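You operate a simulated robot arm through the tools that you are given. There is no shell and no other tool.

You are at the controls of a simulated robot arm. One attempt, no reset.

JOB
Catch about 200 ml of the jet in the white-handled jug and pour it down the drain pipe.
Fine: spill nothing; put the jug back, shut the outlet, leave the other jug. Set down upright: what you pick out.

Only the result counts: the job must be done as asked and must still hold three seconds after the hand-in. Knocking over, shifting, dropping, spilling or breaking anything else fails it.

ROBOT AND FRAMES
A 7-joint arm with a two-finger parallel gripper, fixed in place. Base frame: the origin is at the foot of the arm, x ahead of it, y to its left, z up. Lengths are in mm, angles in rad, forces in N, time in s.
Its first joint turns from -2.304 to 2.304 rad. Payload 3.91 kg.
Tool frame: the origin (TCP) lies between the finger pads and is the grasp point; the fingertips stand 30 mm ahead of it; z points along the fingers, y is the line along which they close. The gripper opens to 110 mm. The fingers are 20 mm wide and 10 mm thick; the gripper's body (48 by 112 mm) begins 55 mm behind the TCP.
Orientation is that of the tool frame in the base frame, as a unit quaternion [x, y, z, w]. With the fingers straight down and closing along the base's y, the tool's x points along the base's -x, its y along +y and its z along -z.

CONTROLS
- The arm moves only by the tool apply_moves. Its argument "commands" is one flat list of numbers, 7 for each row, row after row: the shift along the tool's x, y, z in units of 20 mm (1.0 is 20 mm), then the turn, a rotation vector about the tool's x, y, z in units of 5 degrees (1.0 is 5 degrees), then the closure, from 0 (fully open) to 1 (shut). In form: [x, y, z, wx, wy, wz, gripper, x, y, z, wx, wy, wz, gripper, ...]. A call has 1 to 20 rows; each row shifts and turns the commanded pose from where the row before left it, along the tool's axes as they then stand. A call with a number of a shift or a turn outside -1 to 1 is refused whole. Each row takes 0.2 s and may step no farther than 50 mm and 0.15 rad from the row before; otherwise, or with a gripper value out of range, the whole call is refused. Where a pose cannot be reached the arm comes as near as it can. A force on the tool above 40 N (or 10 N above the force at the start of the call, whichever is more), or a blocked arm, ends the call early, and 0.2 s more pass. The fingers move at their own pace (about 108 mm/s each) and stop on an object; they squeeze with about 27 N. The grip force told is the motor's: it shows also when the fingers shut on nothing. Time passes only in rows, and 0.2 s behind the last, so rows that do not move let the fingers close. The reply holds the time, the measured pose of the TCP, the force on the tool along the base axes, the opening and the grip force, in the units named above and with some noise, with the torque about the TCP (base axes, N m) and any sound that the robot's microphone picked up.
- Cameras (640 x 400 px; columns grow to the right, rows downward): "scene" is fixed at [52.3, 651.1, 1530.7]; the picture's right is [-0.43, -0.90, 0.00], its down [-0.46, 0.22, -0.86] and it looks along [0.78, -0.37, -0.51] (base axes); focal length 332 px, centre (320, 200). "wrist" rides on the gripper at [72, 17, -103] in the tool frame; the picture's right is [-0.23, 0.97, 0.00], its down [-0.76, -0.18, -0.62] and it looks along [-0.61, -0.14, 0.78] (tool axes); focal length 222 px, centre (320, 200). There is no depth. A picture from a camera that has moved, and an enlarged one, comes with that camera's place and axes in the base frame and with its lens.
- camera(camera): a new picture of that camera. It takes no simulated time.
- inspect(camera, box): a new picture of the part [left, top, right, bottom] of that camera's present view, enlarged. It takes no simulated time.
- job_done(): hands the job in; it is judged then, once.

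Places have to be worked out from the pictures, the camera data and where the tool is seen. Open the gripper and draw the arm clear of the work before you hand the job in, unless the task says otherwise.

The tools are called after ">>>" as a command line: name --argument value ..., lists and objects as JSON in quotes. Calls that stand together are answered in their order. apply_moves: Moves the arm, as the interface text tells. Its arguments: {"type":"object","properties":{"commands":{"type":"array","items":{"type":"number"}}},"required":["commands"]} The other tools are called the same way: camera (camera) takes a picture; inspect (camera, box) takes an enlarged picture of a part of a camera's view; job_done () hands the job in.

At the start:

```text
clock: 0.0
position: [536.9, 246.2, 1295.4]
tool_rot: [0.0, 1.0, 0.0, 0.0]
contact_force: [0.6, 0.0, -0.8]
moment: [0.02, 0.05, -0.01]
gripper_width: 109.8
grasp_force: 0.0
```

scene: 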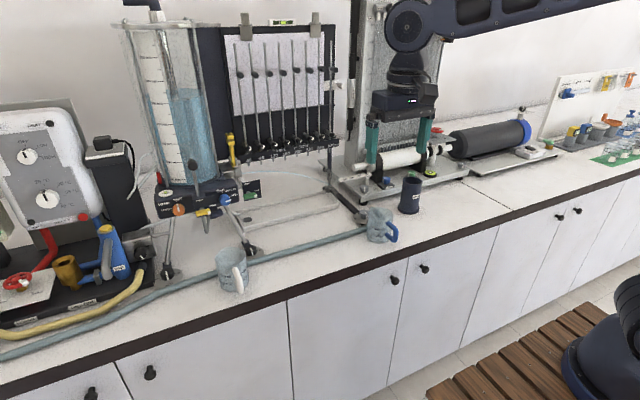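
wrist: 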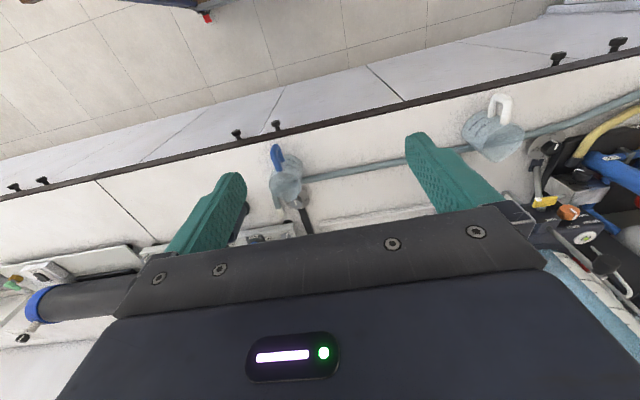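

I start by looking closer at the scene: the tank with its outlet, the two jugs and the pipe.

>>> inspect --camera "scene" --box '[120, 140, 280, 300]'

>>> inspect --camera "scene" --box '[320, 140, 480, 260]'

>>> inspect --camera "scene" --box '[0, 180, 180, 340]'

>>> inspect --camera "wrist" --box '[440, 80, 640, 280]'

>>> inspect --camera "wrist" --box '[220, 120, 380, 240]'

```text
2.50 times, centred on (200, 220) of scene
camera zoom: at [52.3, 651.1, 1530.7], right [-0.43, -0.9, 0.0], down [-0.46, 0.22, -0.86], along [0.78, -0.37, -0.51], focal length 830 px, centre (620, 150)
```

zoom: 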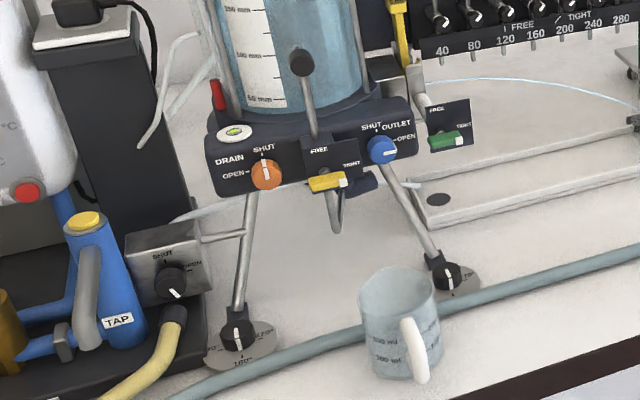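

```text
3.33 times, centred on (400, 200) of scene
camera zoom: at [52.3, 651.1, 1530.7], right [-0.43, -0.9, 0.0], down [-0.46, 0.22, -0.86], along [0.78, -0.37, -0.51], focal length 1107 px, centre (53, 200)
```

zoom: 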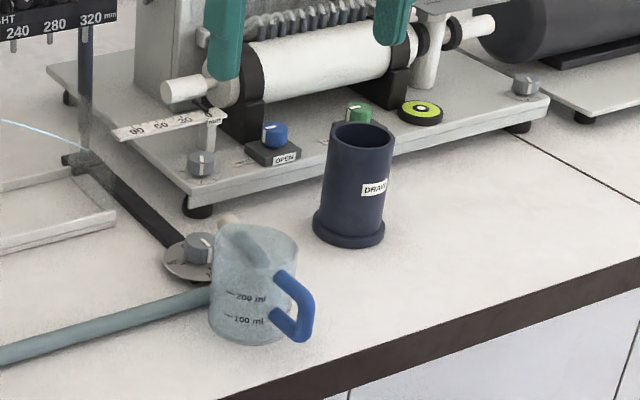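

```text
2.50 times, centred on (90, 260) of scene
camera zoom: at [52.3, 651.1, 1530.7], right [-0.43, -0.9, 0.0], down [-0.46, 0.22, -0.86], along [0.78, -0.37, -0.51], focal length 830 px, centre (895, 50)
```

zoom: 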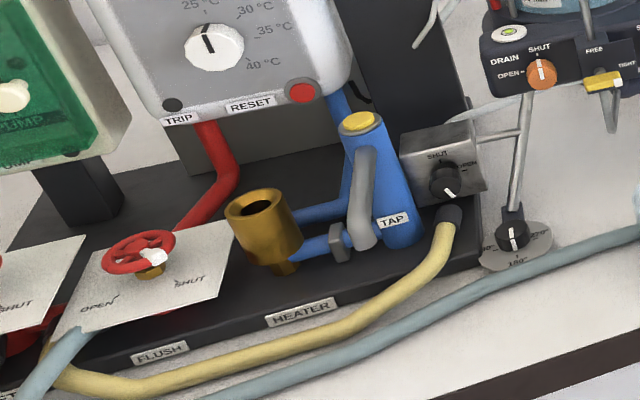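

```text
2.00 times, centred on (540, 180) of wrist
camera zoom: at [465.8, 264.1, 1398.9], right [0.23, 0.97, 0.0], down [0.76, -0.18, 0.62], along [0.61, -0.14, -0.78], focal length 444 px, centre (-120, 240)
```

zoom: 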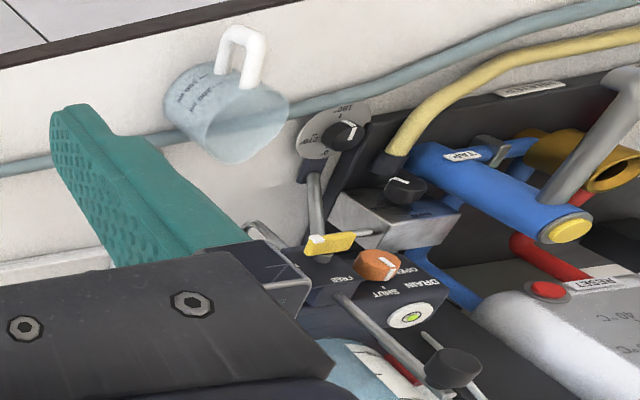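

```text
3.33 times, centred on (300, 180) of wrist
camera zoom: at [465.8, 264.1, 1398.9], right [0.23, 0.97, 0.0], down [0.76, -0.18, 0.62], along [0.61, -0.14, -0.78], focal length 740 px, centre (387, 267)
```

zoom: 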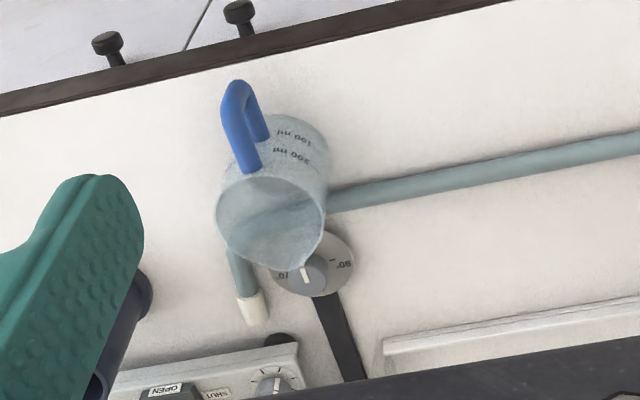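

I zoom in more on the knobs, the jet arc and the drain-labelled pipe.

>>> inspect --camera "scene" --box '[200, 150, 280, 210]'

>>> inspect --camera "scene" --box '[260, 140, 380, 220]'

>>> inspect --camera "scene" --box '[380, 160, 440, 220]'

>>> inspect --camera "scene" --box '[140, 160, 220, 220]'

>>> inspect --camera "scene" --box '[200, 230, 270, 300]'

>>> inspect --camera "scene" --box '[120, 0, 360, 160]'

```text
6.67 times, centred on (240, 180) of scene
camera zoom: at [52.3, 651.1, 1530.7], right [-0.43, -0.9, 0.0], down [-0.46, 0.22, -0.86], along [0.78, -0.37, -0.51], focal length 2215 px, centre (853, 333)
```

zoom: 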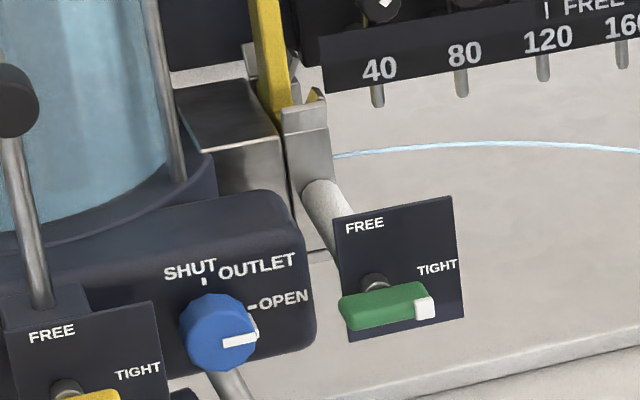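

```text
5.00 times, centred on (320, 180) of scene
camera zoom: at [52.3, 651.1, 1530.7], right [-0.43, -0.9, 0.0], down [-0.46, 0.22, -0.86], along [0.78, -0.37, -0.51], focal length 1661 px, centre (320, 300)
```

zoom: 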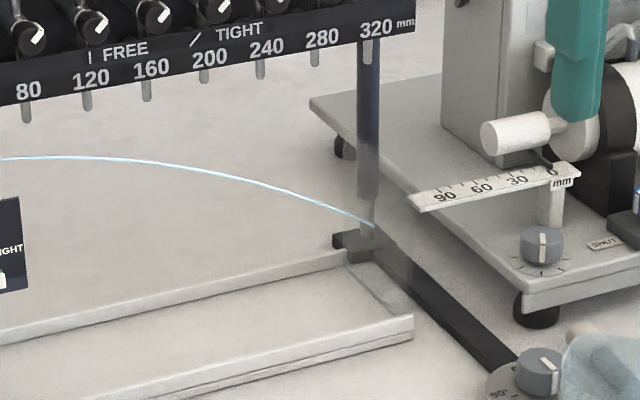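

```text
6.67 times, centred on (410, 190) of scene
camera zoom: at [52.3, 651.1, 1530.7], right [-0.43, -0.9, 0.0], down [-0.46, 0.22, -0.86], along [0.78, -0.37, -0.51], focal length 2215 px, centre (-280, 267)
```

zoom: 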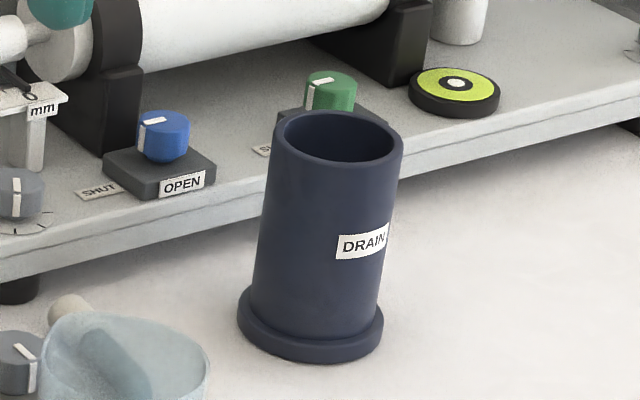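

```text
6.67 times, centred on (180, 190) of scene
camera zoom: at [52.3, 651.1, 1530.7], right [-0.43, -0.9, 0.0], down [-0.46, 0.22, -0.86], along [0.78, -0.37, -0.51], focal length 2215 px, centre (1253, 267)
```

zoom: 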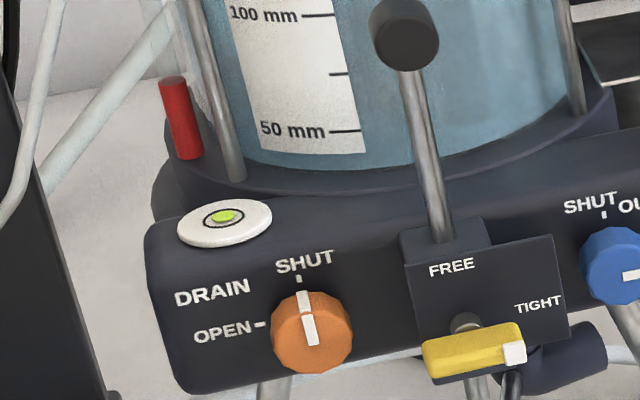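

```text
5.71 times, centred on (235, 265) of scene
camera zoom: at [52.3, 651.1, 1530.7], right [-0.43, -0.9, 0.0], down [-0.46, 0.22, -0.86], along [0.78, -0.37, -0.51], focal length 1898 px, centre (806, -171)
```

zoom: 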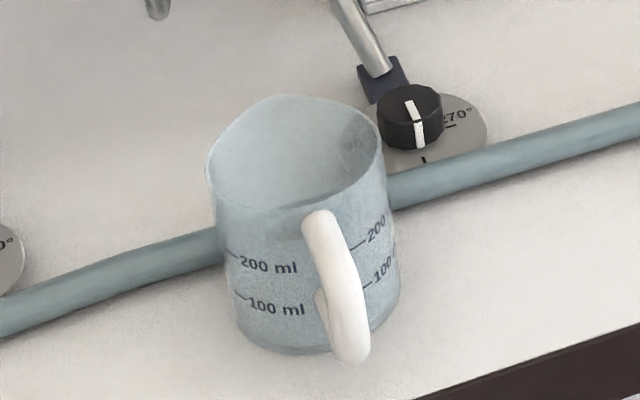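

```text
2.50 times, centred on (240, 80) of scene
camera zoom: at [52.3, 651.1, 1530.7], right [-0.43, -0.9, 0.0], down [-0.46, 0.22, -0.86], along [0.78, -0.37, -0.51], focal length 830 px, centre (520, 500)
```

zoom: 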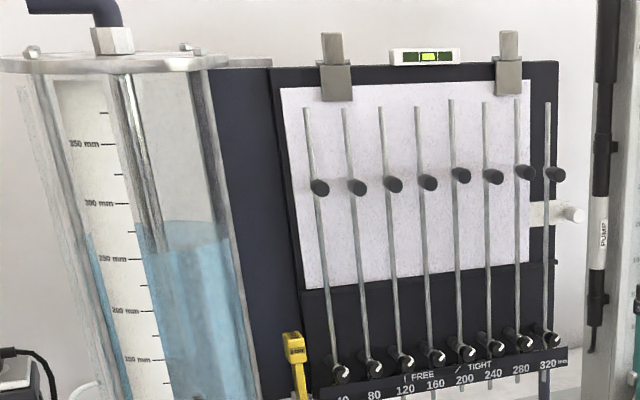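

The outlet is open and a jet arcs to the right (−y) over the tray. I tilt the hand and move it forward, high above everything, for a second viewpoint to triangulate from.

>>> apply_moves --commands '[-1, 0, 0, 0, -1, 0, 0, -1, 0, 0, 0, -1, 0, 0, -1, 0, 0, 0, -1, 0, 0, -1, 0, 0, 0, -1, 0, 0, -1, 0, 0, 0, -1, 0, 0, -1, 0, 0, 0, -1, 0, 0]'

>>> camera --camera "wrist"

>>> camera --camera "scene"

```text
clock: 1.4
position: [654.3, 246.4, 1319.3]
tool_rot: [0.0, 0.966, 0.001, 0.259]
contact_force: [0.1, 0.2, -0.1]
moment: [0.02, 0.02, -0.02]
gripper_width: 109.8
grasp_force: 0.0
```

```text
taken
camera wrist: at [540.4, 263.8, 1373.8], right [0.2, 0.97, 0.11], down [0.35, -0.18, 0.92], along [0.92, -0.14, -0.37], focal length 222 px, centre (320, 200)
```

wrist: 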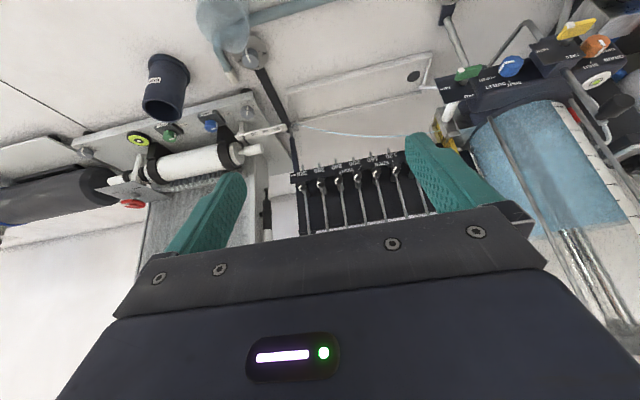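

```text
taken
```

scene: 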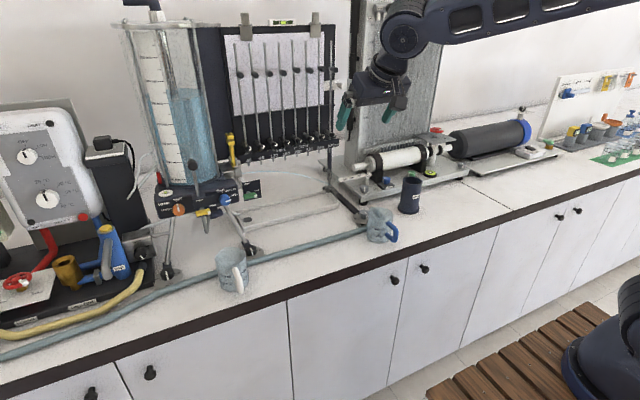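

The apparatus is in view now. I zoom in on the jet, the tray, the drain pipe and the knobs from this viewpoint.

>>> inspect --camera "wrist" --box '[240, 40, 460, 180]'

>>> inspect --camera "wrist" --box '[420, 0, 640, 140]'

>>> inspect --camera "wrist" --box '[100, 0, 320, 140]'

>>> inspect --camera "scene" --box '[310, 150, 370, 210]'

```text
2.86 times, centred on (350, 110) of wrist
camera zoom: at [540.4, 263.8, 1373.8], right [0.2, 0.97, 0.11], down [0.35, -0.18, 0.92], along [0.92, -0.14, -0.37], focal length 635 px, centre (234, 457)
```

zoom: 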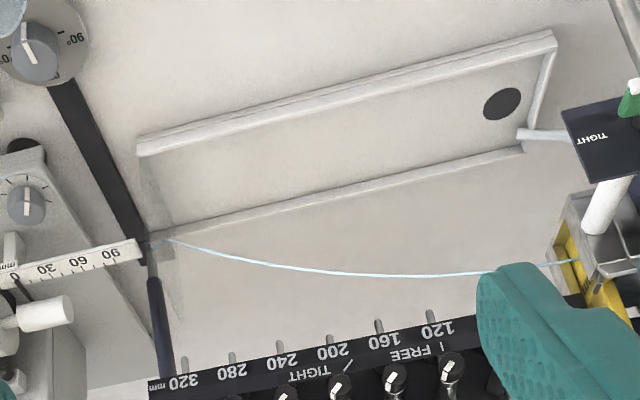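

```text
2.86 times, centred on (530, 70) of wrist
camera zoom: at [540.4, 263.8, 1373.8], right [0.2, 0.97, 0.11], down [0.35, -0.18, 0.92], along [0.92, -0.14, -0.37], focal length 635 px, centre (-280, 571)
```

zoom: 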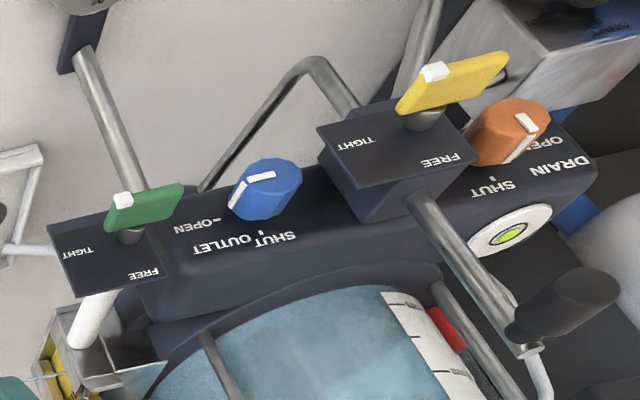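

```text
2.86 times, centred on (210, 70) of wrist
camera zoom: at [540.4, 263.8, 1373.8], right [0.2, 0.97, 0.11], down [0.35, -0.18, 0.92], along [0.92, -0.14, -0.37], focal length 635 px, centre (634, 571)
```

zoom: 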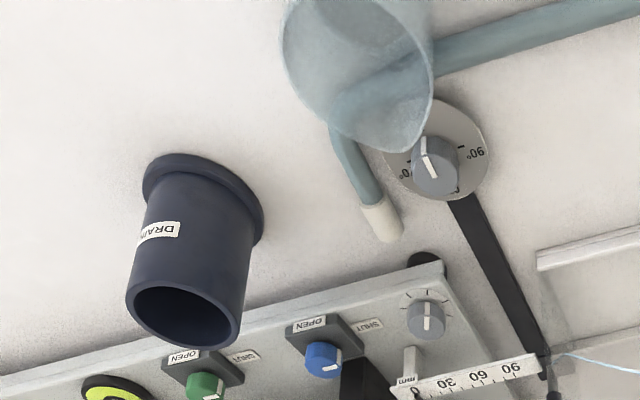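

```text
6.67 times, centred on (340, 180) of scene
camera zoom: at [52.3, 651.1, 1530.7], right [-0.43, -0.9, 0.0], down [-0.46, 0.22, -0.86], along [0.78, -0.37, -0.51], focal length 2215 px, centre (187, 333)
```

zoom: 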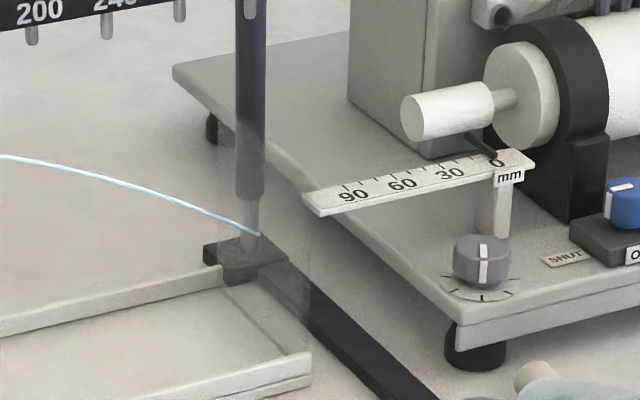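

The two views put the jet's end at about (999, 155, 961), the nozzle near (974, 474, 1088), and the drain pipe opening near (810, −53, 1020). The baseline is weak for bench height, so I move over toward the white jug, tool down and still high, for a better view.

>>> apply_moves --commands '[0, 1, 0, 0, 1, 0, 0, 0, 1, 0, 0, 1, 0, 0, 0, 1, 0, 0, 1, 0, 0, 0, 1, 0, 0, 1, 0, 0, 0, 1, 0, 0, 1, 0, 0, 0, 1, 0, 0, 1, 0, 0, -0.4, 1, 0.5, 0, 0, 0, 0, -0.4, 1, 0.5, 0, 0, 0, 0, -0.4, 1, 0.5, 0, 0, 0, 0, -0.4, 1, 0.5, 0, 0, 0, 0, -0.4, 1, 0.5, 0, 0, 0, 0, -0.4, 1, 0.5, 0, 0, 0, 0]'

>>> camera --camera "wrist"

>>> camera --camera "scene"

```text
clock: 4.0
position: [702.5, 486.0, 1260.0]
tool_rot: [0.0, 1.0, 0.0, 0.0]
contact_force: [0.3, -0.4, 0.3]
moment: [0.02, 0.0, 0.02]
gripper_width: 110.0
grasp_force: 0.0
```

```text
taken
camera wrist: at [629.8, 503.1, 1363.6], right [0.23, 0.97, 0.0], down [0.76, -0.18, 0.62], along [0.61, -0.14, -0.78], focal length 222 px, centre (320, 200)
```

wrist: 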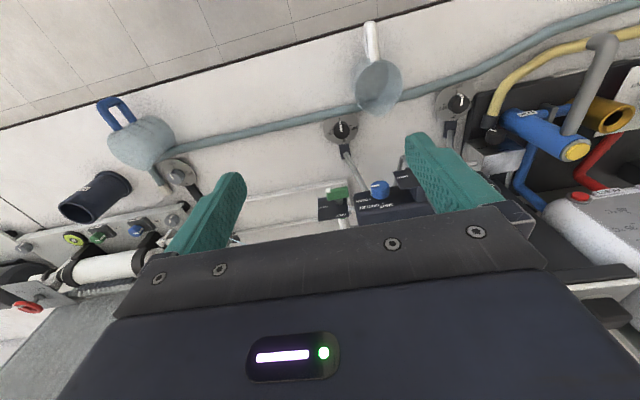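

```text
taken
```

scene: 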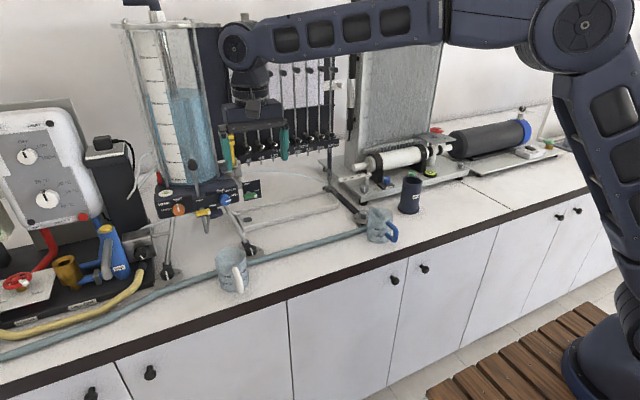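

>>> inspect --camera "wrist" --box '[330, 10, 430, 120]'

>>> inspect --camera "wrist" --box '[40, 80, 240, 260]'

>>> inspect --camera "wrist" --box '[300, 100, 420, 220]'

```text
3.64 times, centred on (380, 65) of wrist
camera zoom: at [629.8, 503.1, 1363.6], right [0.23, 0.97, 0.0], down [0.76, -0.18, 0.62], along [0.61, -0.14, -0.78], focal length 808 px, centre (102, 691)
```

zoom: 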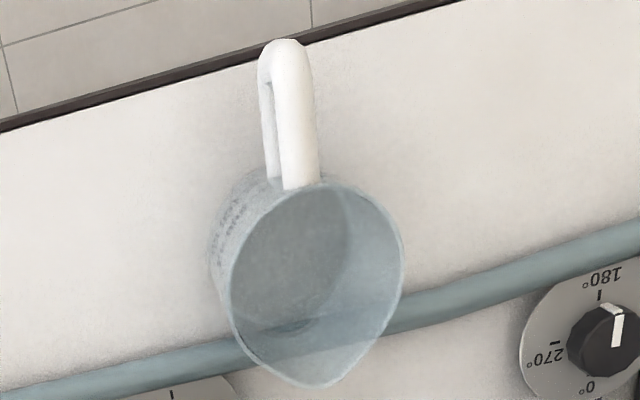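

```text
2.22 times, centred on (140, 170) of wrist
camera zoom: at [629.8, 503.1, 1363.6], right [0.23, 0.97, 0.0], down [0.76, -0.18, 0.62], along [0.61, -0.14, -0.78], focal length 494 px, centre (720, 267)
```

zoom: 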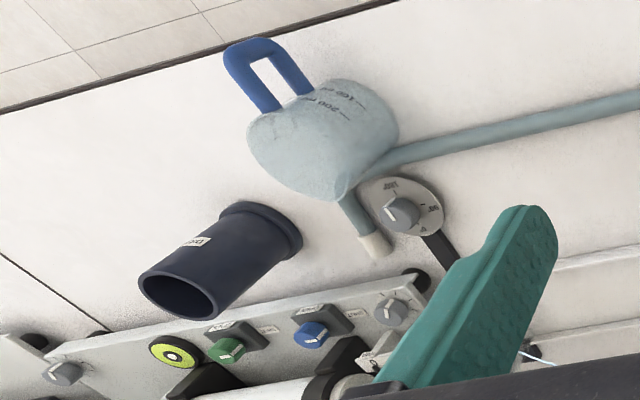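

```text
3.33 times, centred on (360, 160) of wrist
camera zoom: at [629.8, 503.1, 1363.6], right [0.23, 0.97, 0.0], down [0.76, -0.18, 0.62], along [0.61, -0.14, -0.78], focal length 740 px, centre (187, 333)
```

zoom: 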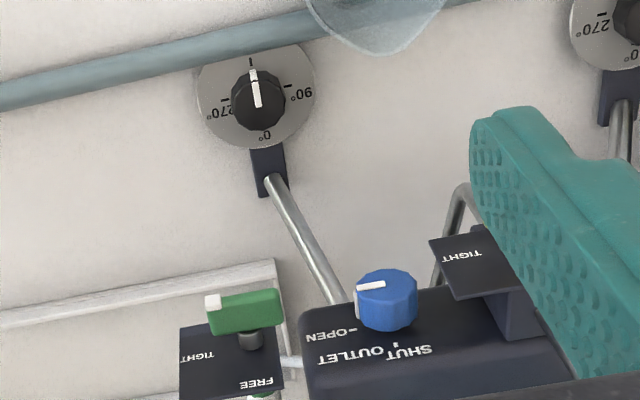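

The white jug stands with its rim centre near (727, 577, 980), its handle toward −x and its spout toward +x; the drain pipe opening comes out near (816, −58, 1017). Before planning timing I check whether the tank level is falling.

>>> inspect --camera "scene" --box '[130, 20, 230, 200]'

>>> inspect --camera "scene" --box '[300, 160, 380, 220]'

>>> inspect --camera "scene" --box '[140, 60, 240, 120]'

```text
2.22 times, centred on (180, 110) of scene
camera zoom: at [52.3, 651.1, 1530.7], right [-0.43, -0.9, 0.0], down [-0.46, 0.22, -0.86], along [0.78, -0.37, -0.51], focal length 738 px, centre (631, 400)
```

zoom: 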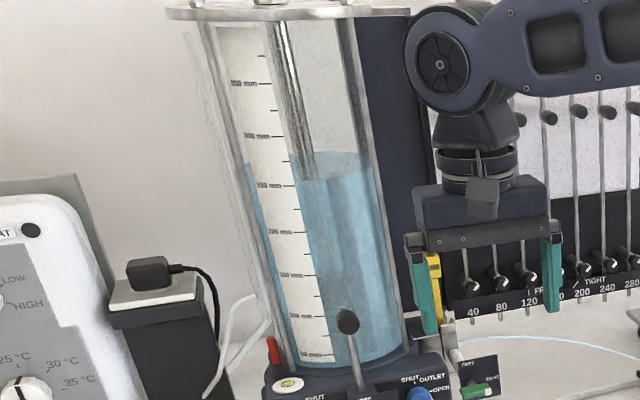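

```text
6.67 times, centred on (340, 190) of scene
camera zoom: at [52.3, 651.1, 1530.7], right [-0.43, -0.9, 0.0], down [-0.46, 0.22, -0.86], along [0.78, -0.37, -0.51], focal length 2215 px, centre (187, 267)
```

zoom: 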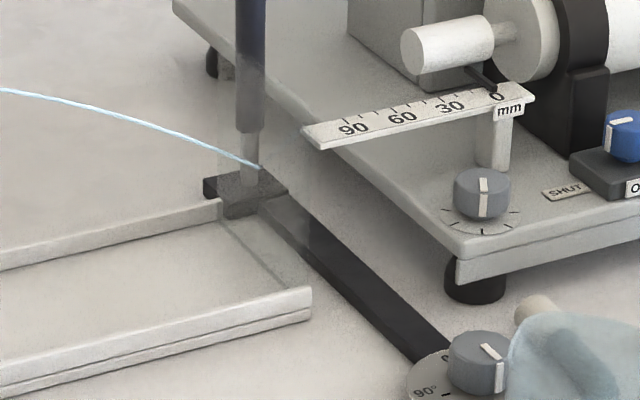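

```text
6.40 times, centred on (190, 90) of scene
camera zoom: at [52.3, 651.1, 1530.7], right [-0.43, -0.9, 0.0], down [-0.46, 0.22, -0.86], along [0.78, -0.37, -0.51], focal length 2126 px, centre (1152, 904)
```

zoom: 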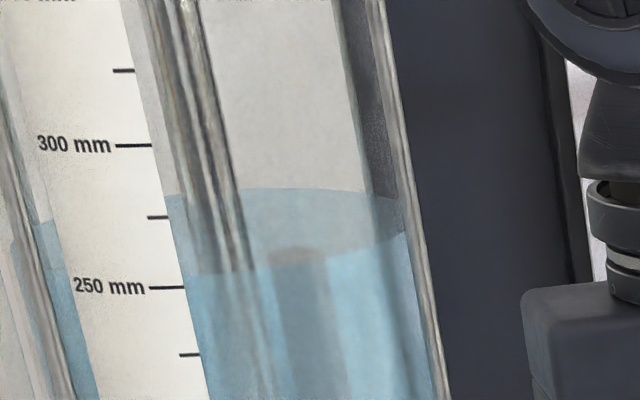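

The level is held by an overflow pipe inside the tank, so the jet is steady and there is no rush. I move to a leaning pre-view pose on the handle side of the white jug to refine its place.

>>> apply_moves --commands '[0.45, 0.66, 0.93, 0, 0, 0, 0, 0.45, 0.66, 0.93, 0, 0, 0, 0, 0.45, 0.66, 0.93, 0, 0, 0, 0, 0.45, 0.66, 0.93, 0, 0, 0, 0, 0.45, 0.66, 0.93, 0, 0, 0, 0, 0.45, 0.66, 0.93, 0, 0, 0, 0, 0.45, 0.66, 0.93, 0, 0, 0, 0, 0, 0, 0, 0, -1, 0, 0, 0, 0, 0, 0, -1, 0, 0, 0, 0, 0, 0, -1, 0, 0, 0, 0, 0, 0, -1, 0, 0, 0, 0, 0, 0, -1, 0, 0, 0, 0, 0, 0, -1, 0, 0]'

>>> camera --camera "wrist"

>>> camera --camera "scene"

```text
clock: 6.8
position: [640.2, 579.0, 1131.5]
tool_rot: [0.0, 0.966, 0.0, 0.26]
contact_force: [0.1, -0.1, 0.6]
moment: [0.04, 0.03, 0.02]
gripper_width: 110.0
grasp_force: 0.0
```

```text
taken
camera wrist: at [525.0, 596.7, 1184.4], right [0.2, 0.97, 0.11], down [0.35, -0.18, 0.92], along [0.92, -0.14, -0.37], focal length 222 px, centre (320, 200)
```

wrist: 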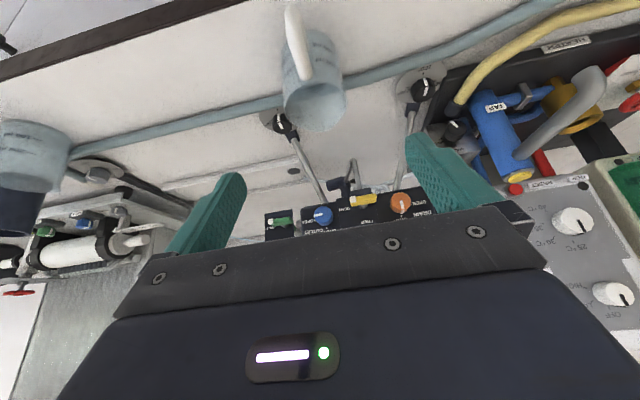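

```text
taken
```

scene: 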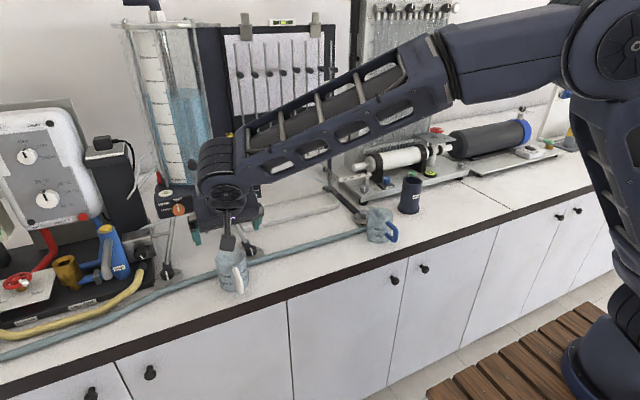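

>>> inspect --camera "wrist" --box '[250, 0, 380, 150]'

>>> inspect --camera "wrist" --box '[250, 170, 450, 250]'

>>> inspect --camera "scene" --box '[190, 200, 280, 300]'

```text
2.67 times, centred on (315, 75) of wrist
camera zoom: at [525.0, 596.7, 1184.4], right [0.2, 0.97, 0.11], down [0.35, -0.18, 0.92], along [0.92, -0.14, -0.37], focal length 592 px, centre (333, 533)
```

zoom: 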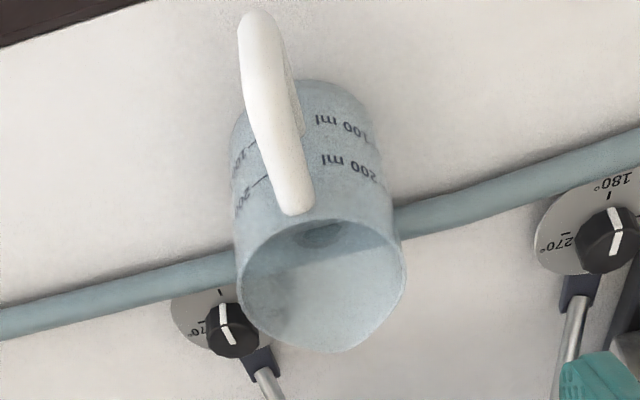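

```text
3.20 times, centred on (350, 210) of wrist
camera zoom: at [525.0, 596.7, 1184.4], right [0.2, 0.97, 0.11], down [0.35, -0.18, 0.92], along [0.92, -0.14, -0.37], focal length 711 px, centre (224, 168)
```

zoom: 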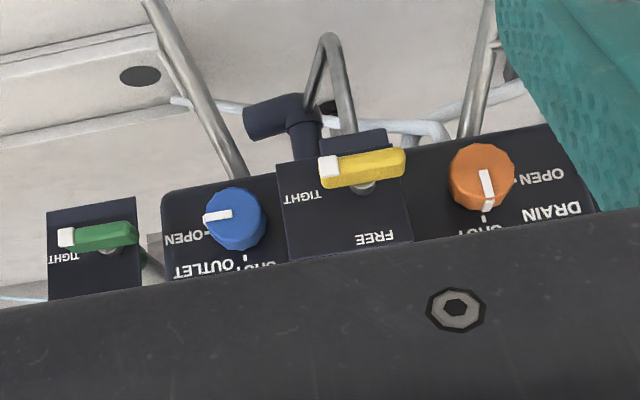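

```text
4.00 times, centred on (235, 250) of scene
camera zoom: at [52.3, 651.1, 1530.7], right [-0.43, -0.9, 0.0], down [-0.46, 0.22, -0.86], along [0.78, -0.37, -0.51], focal length 1329 px, centre (660, 0)
```

zoom: 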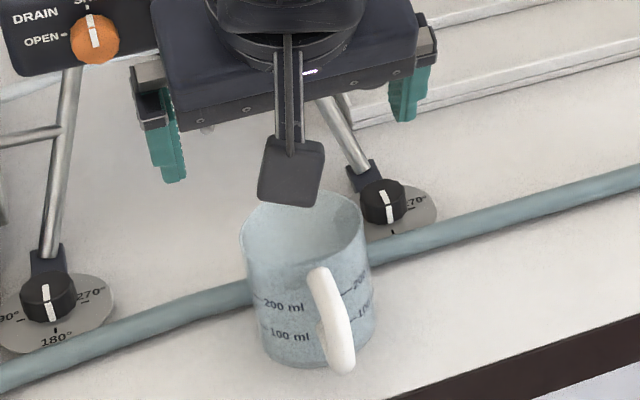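

The jug's rim centre now comes out at about (729, 576, 980) with the handle straight along −x. I advance along the leaning approach line (30° from vertical) to just short of the rim and check.

>>> apply_moves --commands '[0.2, -0.04, 1, 0, 0, 0, 0, 0.2, -0.04, 1, 0, 0, 0, 0, 0.2, -0.04, 1, 0, 0, 0, 0, 0.2, -0.03, 1, 0, 0, 0, 0, 0, 0, 1, 0, 0, 0, 0, 0, 0, 0.9, 0, 0, 0, 0]'

>>> camera --camera "wrist"

>>> inspect --camera "scene" --box '[190, 200, 280, 300]'

```text
clock: 8.2
position: [683.2, 576.7, 1022.0]
tool_rot: [0.0, 0.966, 0.001, 0.258]
contact_force: [0.1, -0.1, 0.2]
moment: [0.01, 0.05, 0.0]
gripper_width: 110.1
grasp_force: 0.0
```

```text
taken
camera wrist: at [569.3, 594.5, 1074.9], right [0.2, 0.97, 0.11], down [0.35, -0.18, 0.92], along [0.92, -0.14, -0.37], focal length 222 px, centre (320, 200)
```

wrist: 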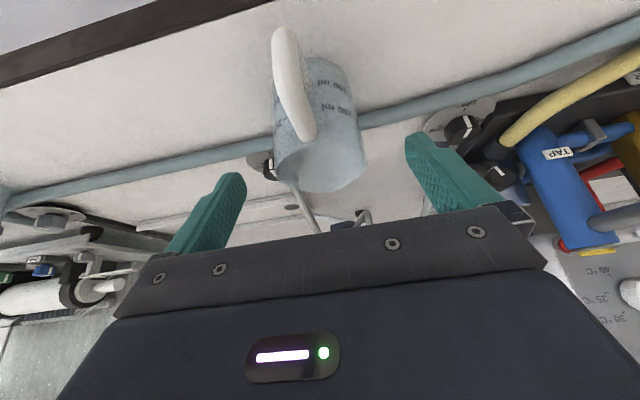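

```text
4.00 times, centred on (235, 250) of scene
camera zoom: at [52.3, 651.1, 1530.7], right [-0.43, -0.9, 0.0], down [-0.46, 0.22, -0.86], along [0.78, -0.37, -0.51], focal length 1329 px, centre (660, 0)
```

zoom: 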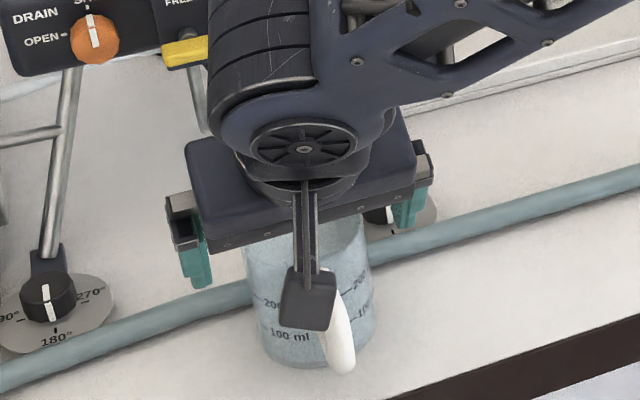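

The fingers straddle the jug as planned. I zoom in to check centring and palm clearance before the last advance.

>>> inspect --camera "wrist" --box '[200, 10, 440, 230]'

```text
1.82 times, centred on (320, 120) of wrist
camera zoom: at [569.3, 594.5, 1074.9], right [0.2, 0.97, 0.11], down [0.35, -0.18, 0.92], along [0.92, -0.14, -0.37], focal length 404 px, centre (320, 346)
```

zoom: 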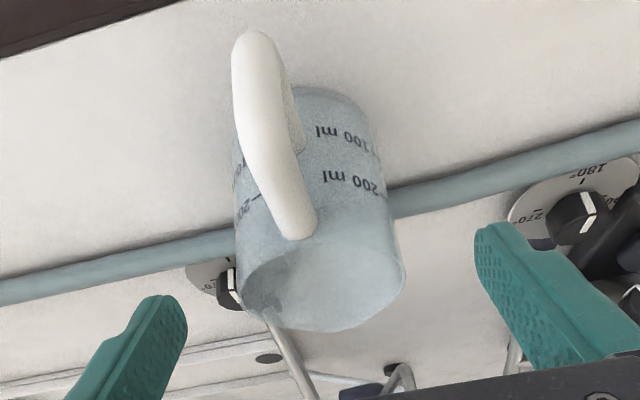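

The rim centre reads (727, 576); the hand is centred within 1 mm in y. I advance the remaining 77 mm along the tool axis, fingers open.

>>> apply_moves --commands '[0, -0.03, 1, 0, 0, 0, 0, 0, 0, 1, 0, 0, 0, 0, 0, 0, 1, 0, 0, 0, 0, 0, 0, 0.8, 0, 0, 0, 0]'

>>> inspect --camera "wrist" --box '[200, 10, 440, 230]'

>>> inspect --camera "scene" --box '[190, 200, 280, 300]'

```text
clock: 9.2
position: [723.2, 575.7, 954.3]
tool_rot: [0.0, 0.966, 0.0, 0.259]
contact_force: [-0.2, 0.5, -0.9]
moment: [0.02, 0.02, 0.06]
gripper_width: 110.1
grasp_force: 0.0
```

```text
1.82 times, centred on (320, 120) of wrist
camera zoom: at [607.7, 592.9, 1007.8], right [0.2, 0.97, 0.11], down [0.35, -0.18, 0.92], along [0.92, -0.14, -0.37], focal length 404 px, centre (320, 346)
```

zoom: 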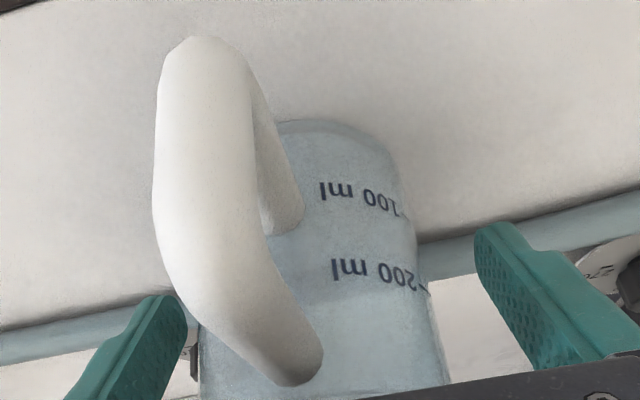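

```text
4.00 times, centred on (235, 250) of scene
camera zoom: at [52.3, 651.1, 1530.7], right [-0.43, -0.9, 0.0], down [-0.46, 0.22, -0.86], along [0.78, -0.37, -0.51], focal length 1329 px, centre (660, 0)
```

zoom: 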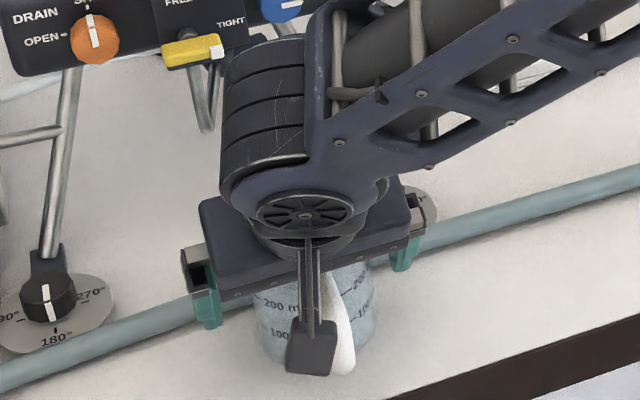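

No contact and the palm clears the handle and rim. I close the fingers on the jug's body.

>>> apply_moves --commands '[0, 0, 0, 0, 0, 0, 1, 0, 0, 0, 0, 0, 0, 1, 0, 0, 0, 0, 0, 0, 1, 0, 0, 0, 0, 0, 0, 1]'

>>> inspect --camera "wrist" --box '[200, 10, 440, 230]'

```text
clock: 10.2
position: [722.1, 574.6, 954.2]
tool_rot: [0.0, 0.966, 0.001, 0.259]
contact_force: [0.3, -0.5, 0.4]
moment: [0.01, -0.03, -0.01]
gripper_width: 72.1
grasp_force: 27.1
```

```text
1.82 times, centred on (320, 120) of wrist
camera zoom: at [607.6, 592.9, 1007.7], right [0.2, 0.97, 0.11], down [0.35, -0.18, 0.92], along [0.92, -0.14, -0.37], focal length 404 px, centre (320, 346)
```

zoom: 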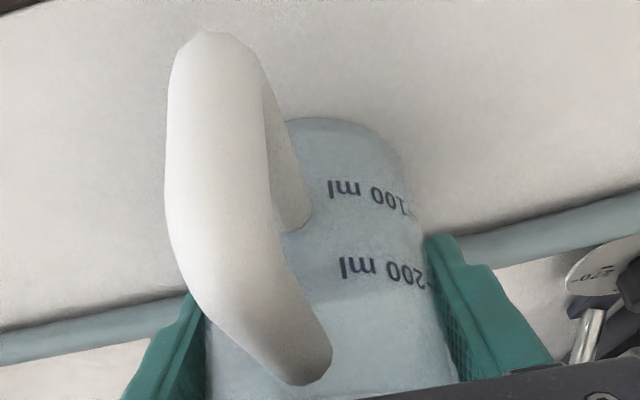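

The fingers hold the jug at 72 mm with 27 N. I lift straight up slowly and read the weight.

>>> apply_moves --commands '[-0.25, 0, -0.433, 0, 0, 0, 1, -0.5, 0, -0.866, 0, 0, 0, 1, -0.5, 0, -0.866, 0, 0, 0, 1, -0.5, 0, -0.866, 0, 0, 0, 1, 0, 0, 0, 0, 0, 0, 1]'

>>> camera --camera "wrist"

>>> inspect --camera "scene" --box '[170, 180, 290, 300]'

```text
clock: 11.4
position: [721.6, 575.1, 1024.7]
tool_rot: [0.0, 0.966, 0.001, 0.258]
contact_force: [-1.1, 0.1, -0.9]
moment: [-0.02, 0.0, -0.03]
gripper_width: 71.9
grasp_force: 27.1
```

```text
taken
camera wrist: at [607.9, 592.7, 1078.2], right [0.2, 0.97, 0.11], down [0.35, -0.18, 0.92], along [0.92, -0.14, -0.37], focal length 222 px, centre (320, 200)
```

wrist: 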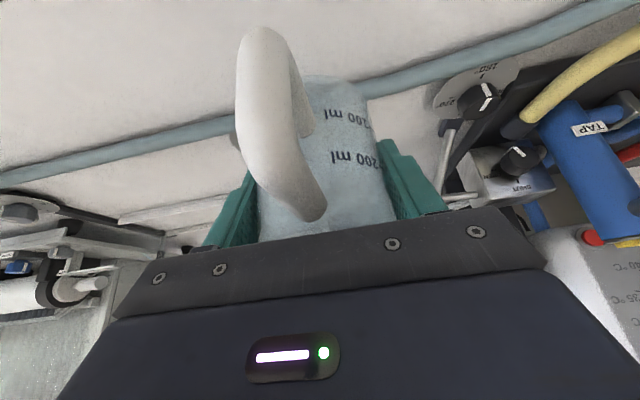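

```text
3.33 times, centred on (230, 240) of scene
camera zoom: at [52.3, 651.1, 1530.7], right [-0.43, -0.9, 0.0], down [-0.46, 0.22, -0.86], along [0.78, -0.37, -0.51], focal length 1107 px, centre (620, 67)
```

zoom: 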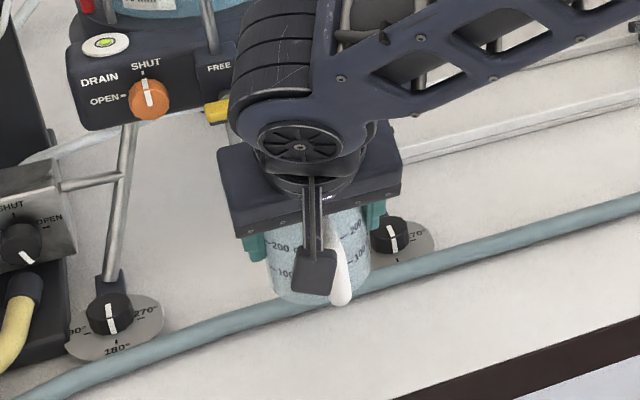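

The jug hangs upright in the hand. Before catching water I rehearse the pouring pose with the empty jug, high above the drain pipe: raise it and carry it toward −y.

>>> apply_moves --commands '[-0.5, -0.5, -0.866, 0, 0, 0, 1, -0.5, -1, -0.866, 0, 0, 0, 1, -0.5, -1, -0.866, 0, 0, 0, 1, -0.5, -1, -0.866, 0, 0, 0, 1, -0.5, -1, -0.866, 0, 0, 0, 1, -0.5, -1, -0.866, 0, 0, 0, 1, -0.5, -1, -0.866, 0, 0, 0, 1, 0, -1, 0, 0, 0, 0, 1, 0, -1, 0, 0, 0, 0, 1, 0, -1, 0, 0, 0, 0, 1, 0, -1, 0, 0, 0, 0, 1, 0, -1, 0, 0, 0, 0, 1, 0, -1, 0, 0, 0, 0, 1, 0, -1, 0, 0, 0, 0, 1, 0, -1, 0, 0, 0, 0, 1, 0, -1, 0, 0, 0, 0, 1, 0, -1, 0, 0, 0, 0, 1]'

>>> camera --camera "wrist"

>>> camera --camera "scene"

```text
clock: 15.0
position: [723.0, 243.5, 1164.2]
tool_rot: [0.0, 0.966, 0.001, 0.26]
contact_force: [-0.8, 0.0, -0.8]
moment: [0.0, -0.01, -0.02]
gripper_width: 72.1
grasp_force: 27.1
```

```text
taken
camera wrist: at [608.6, 261.6, 1218.0], right [0.2, 0.97, 0.11], down [0.35, -0.18, 0.92], along [0.92, -0.14, -0.37], focal length 222 px, centre (320, 200)
```

wrist: 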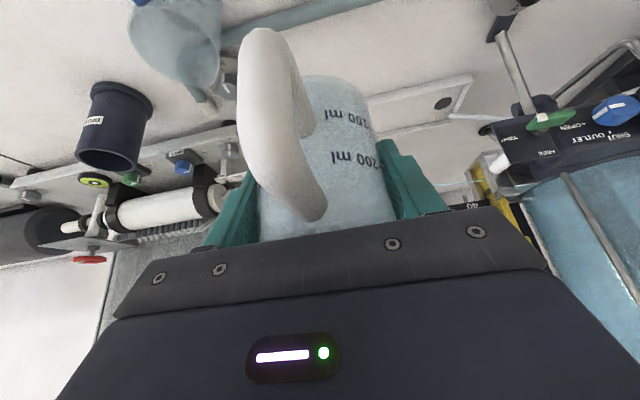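

```text
taken
```

scene: 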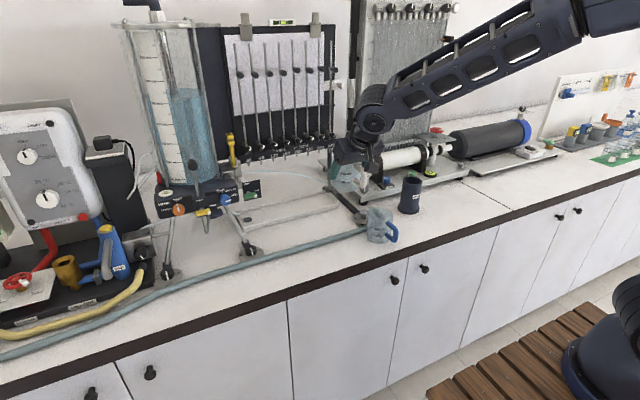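

The jug rides well. I carry it on to just short of the drain pipe, about 80 mm above it.

>>> apply_moves --commands '[-0.2286, -1, 0.132, 0, 0, 0, 1, -0.2286, -1, 0.132, 0, 0, 0, 1, -0.2286, -1, 0.132, 0, 0, 0, 1, -0.2286, -1, 0.132, 0, 0, 0, 1, -0.2286, -1, 0.132, 0, 0, 0, 1, -0.2286, -1, 0.132, 0, 0, 0, 1, -0.2286, -1, 0.132, 0, 0, 0, 1, -0.2286, -1, 0.132, 0, 0, 0, 1, -0.2286, -1, 0.132, 0, 0, 0, 1, -0.2286, -1, 0.132, 0, 0, 0, 1, -0.2286, -1, 0.132, 0, 0, 0, 1, -0.2286, -1, 0.132, 0, 0, 0, 1, -0.2286, -1, 0.132, 0, 0, 0, 1, -0.2286, -1, 0.132, 0, 0, 0, 1, -0.2286, -1, 0.132, 0, 0, 0, 1, -0.2286, -1, 0.132, 0, 0, 0, 1, -0.2286, -1, 0.132, 0, 0, 0, 1, -0.2286, -1, 0.132, 0, 0, 0, 1]'

>>> camera --camera "wrist"

>>> camera --camera "scene"

```text
clock: 18.8
position: [818.4, -115.2, 1164.8]
tool_rot: [-0.001, 0.966, 0.0, 0.259]
contact_force: [-0.2, 1.6, -0.5]
moment: [0.0, -0.04, -0.02]
gripper_width: 72.3
grasp_force: 27.0
```

```text
taken
camera wrist: at [704.0, -97.4, 1218.3], right [0.2, 0.97, 0.11], down [0.35, -0.18, 0.92], along [0.92, -0.14, -0.37], focal length 222 px, centre (320, 200)
```

wrist: 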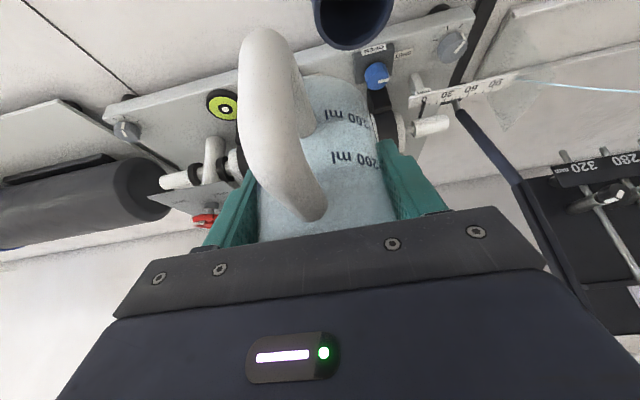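

```text
taken
```

scene: 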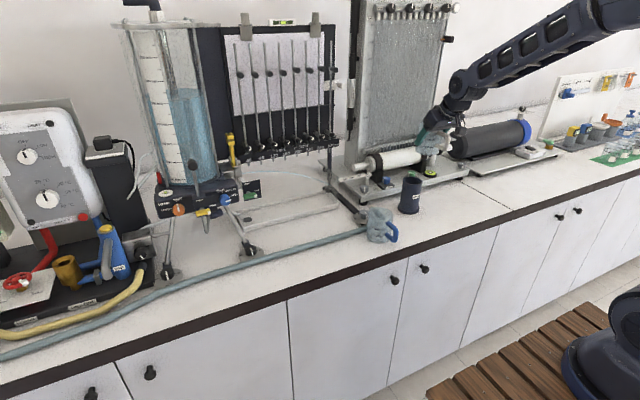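

Now I yaw the jug +90° about the vertical, so that the spout turns from +x to +y and the tool leans the other way, to see whether the arm can follow.

>>> apply_moves --commands '[0, 0, 0, -0.5625, 0, -0.974, 1, 0, 0, 0, -0.5625, 0, -0.974, 1, 0, 0, 0, -0.5625, 0, -0.974, 1, 0, 0, 0, -0.5625, 0, -0.974, 1, 0, 0, 0, -0.5625, 0, -0.974, 1, 0, 0, 0, -0.5625, 0, -0.974, 1, 0, 0, 0, -0.5625, 0, -0.974, 1, 0, 0, 0, -0.5625, 0, -0.974, 1, 0, 0, 0, -0.5625, 0, -0.974, 1, 0, 0, 0, -0.5625, 0, -0.974, 1, 0, 0, 0, -0.5625, 0, -0.974, 1, 0, 0, 0, -0.5625, 0, -0.974, 1, 0, 0, 0, -0.5625, 0, -0.974, 1, 0, 0, 0, -0.5625, 0, -0.974, 1, 0, 0, 0, -0.5625, 0, -0.974, 1, 0, 0, 0, -0.5625, 0, -0.974, 1]'

>>> camera --camera "wrist"

>>> camera --camera "scene"

```text
clock: 22.2
position: [817.3, -115.2, 1166.6]
tool_rot: [-0.683, 0.683, 0.183, 0.183]
contact_force: [-0.5, 0.5, -0.8]
moment: [0.03, -0.02, 0.01]
gripper_width: 72.4
grasp_force: 26.9
```

```text
taken
camera wrist: at [800.8, -228.6, 1219.6], right [-0.97, 0.2, 0.11], down [0.18, 0.35, 0.92], along [0.14, 0.92, -0.37], focal length 222 px, centre (320, 200)
```

wrist: 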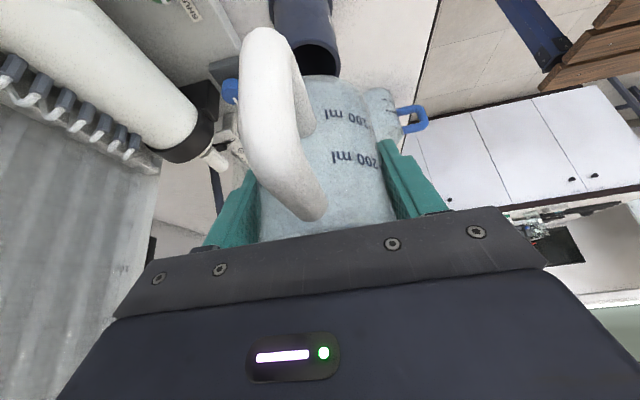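

```text
taken
```

scene: 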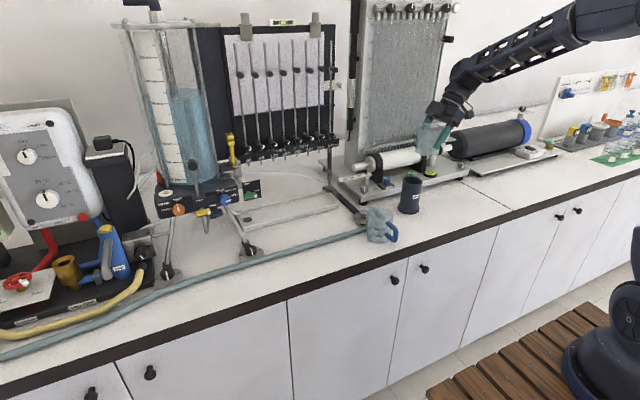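

The yaw worked and the pipe is now ahead of the spout. I rehearse the tilt here, still high: 50° about the closing axis first.

>>> apply_moves --commands '[0, 0, 0, 0, 1, 0, 1, 0, 0, 0, 0, 1, 0, 1, 0, 0, 0, 0, 1, 0, 1, 0, 0, 0, 0, 1, 0, 1, 0, 0, 0, 0, 1, 0, 1, 0, 0, 0, 0, 1, 0, 1, 0, 0, 0, 0, 1, 0, 1, 0, 0, 0, 0, 1, 0, 1, 0, 0, 0, 0, 1, 0, 1, 0, 0, 0, 0, 1, 0, 1]'

>>> camera --camera "wrist"

>>> camera --camera "scene"

```text
clock: 24.4
position: [818.5, -115.7, 1166.3]
tool_rot: [-0.696, 0.696, -0.123, -0.124]
contact_force: [0.3, 0.0, -1.0]
moment: [0.02, -0.02, 0.0]
gripper_width: 72.2
grasp_force: 27.1
```

```text
taken
camera wrist: at [800.6, -147.2, 1288.0], right [-0.97, 0.21, -0.08], down [0.18, 0.93, 0.32], along [0.14, 0.3, -0.94], focal length 222 px, centre (320, 200)
```

wrist: 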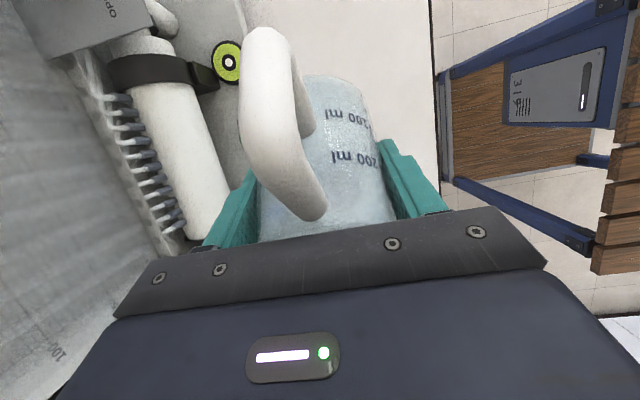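

```text
taken
```

scene: 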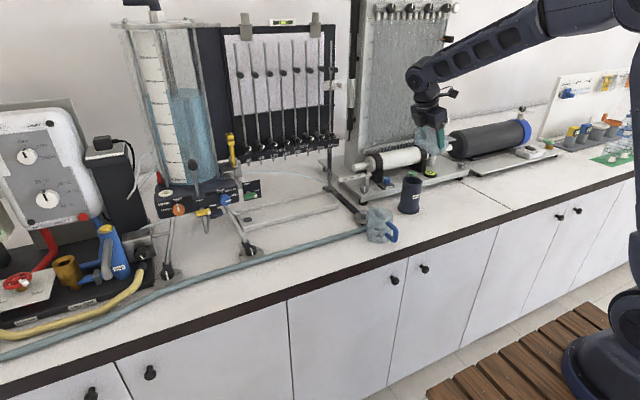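

The jug does not slip in the grip. I tilt another 55°, to 105° in all.

>>> apply_moves --commands '[0, 0, 0, 0, 1, 0, 1, 0, 0, 0, 0, 1, 0, 1, 0, 0, 0, 0, 1, 0, 1, 0, 0, 0, 0, 1, 0, 1, 0, 0, 0, 0, 1, 0, 1, 0, 0, 0, 0, 1, 0, 1, 0, 0, 0, 0, 1, 0, 1, 0, 0, 0, 0, 1, 0, 1, 0, 0, 0, 0, 1, 0, 1, 0, 0, 0, 0, 1, 0, 1, 0, 0, 0, 0, 1, 0, 1]'

>>> camera --camera "wrist"

>>> camera --camera "scene"

```text
clock: 26.8
position: [817.0, -115.7, 1166.8]
tool_rot: [-0.56, 0.562, -0.43, -0.43]
contact_force: [0.1, -0.2, -0.3]
moment: [-0.01, -0.03, 0.01]
gripper_width: 72.1
grasp_force: 26.8
```

```text
taken
camera wrist: at [800.6, -33.3, 1263.2], right [-0.97, 0.06, -0.22], down [0.18, 0.8, -0.58], along [0.14, -0.6, -0.79], focal length 222 px, centre (320, 200)
```

wrist: 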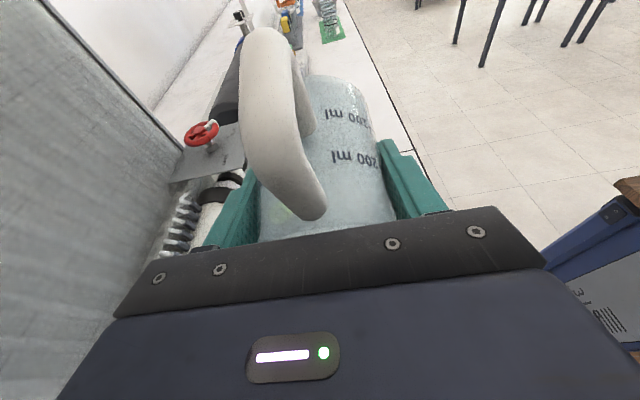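

```text
taken
```

scene: 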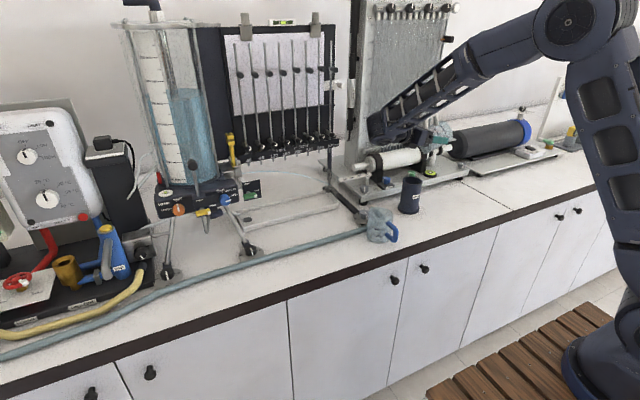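

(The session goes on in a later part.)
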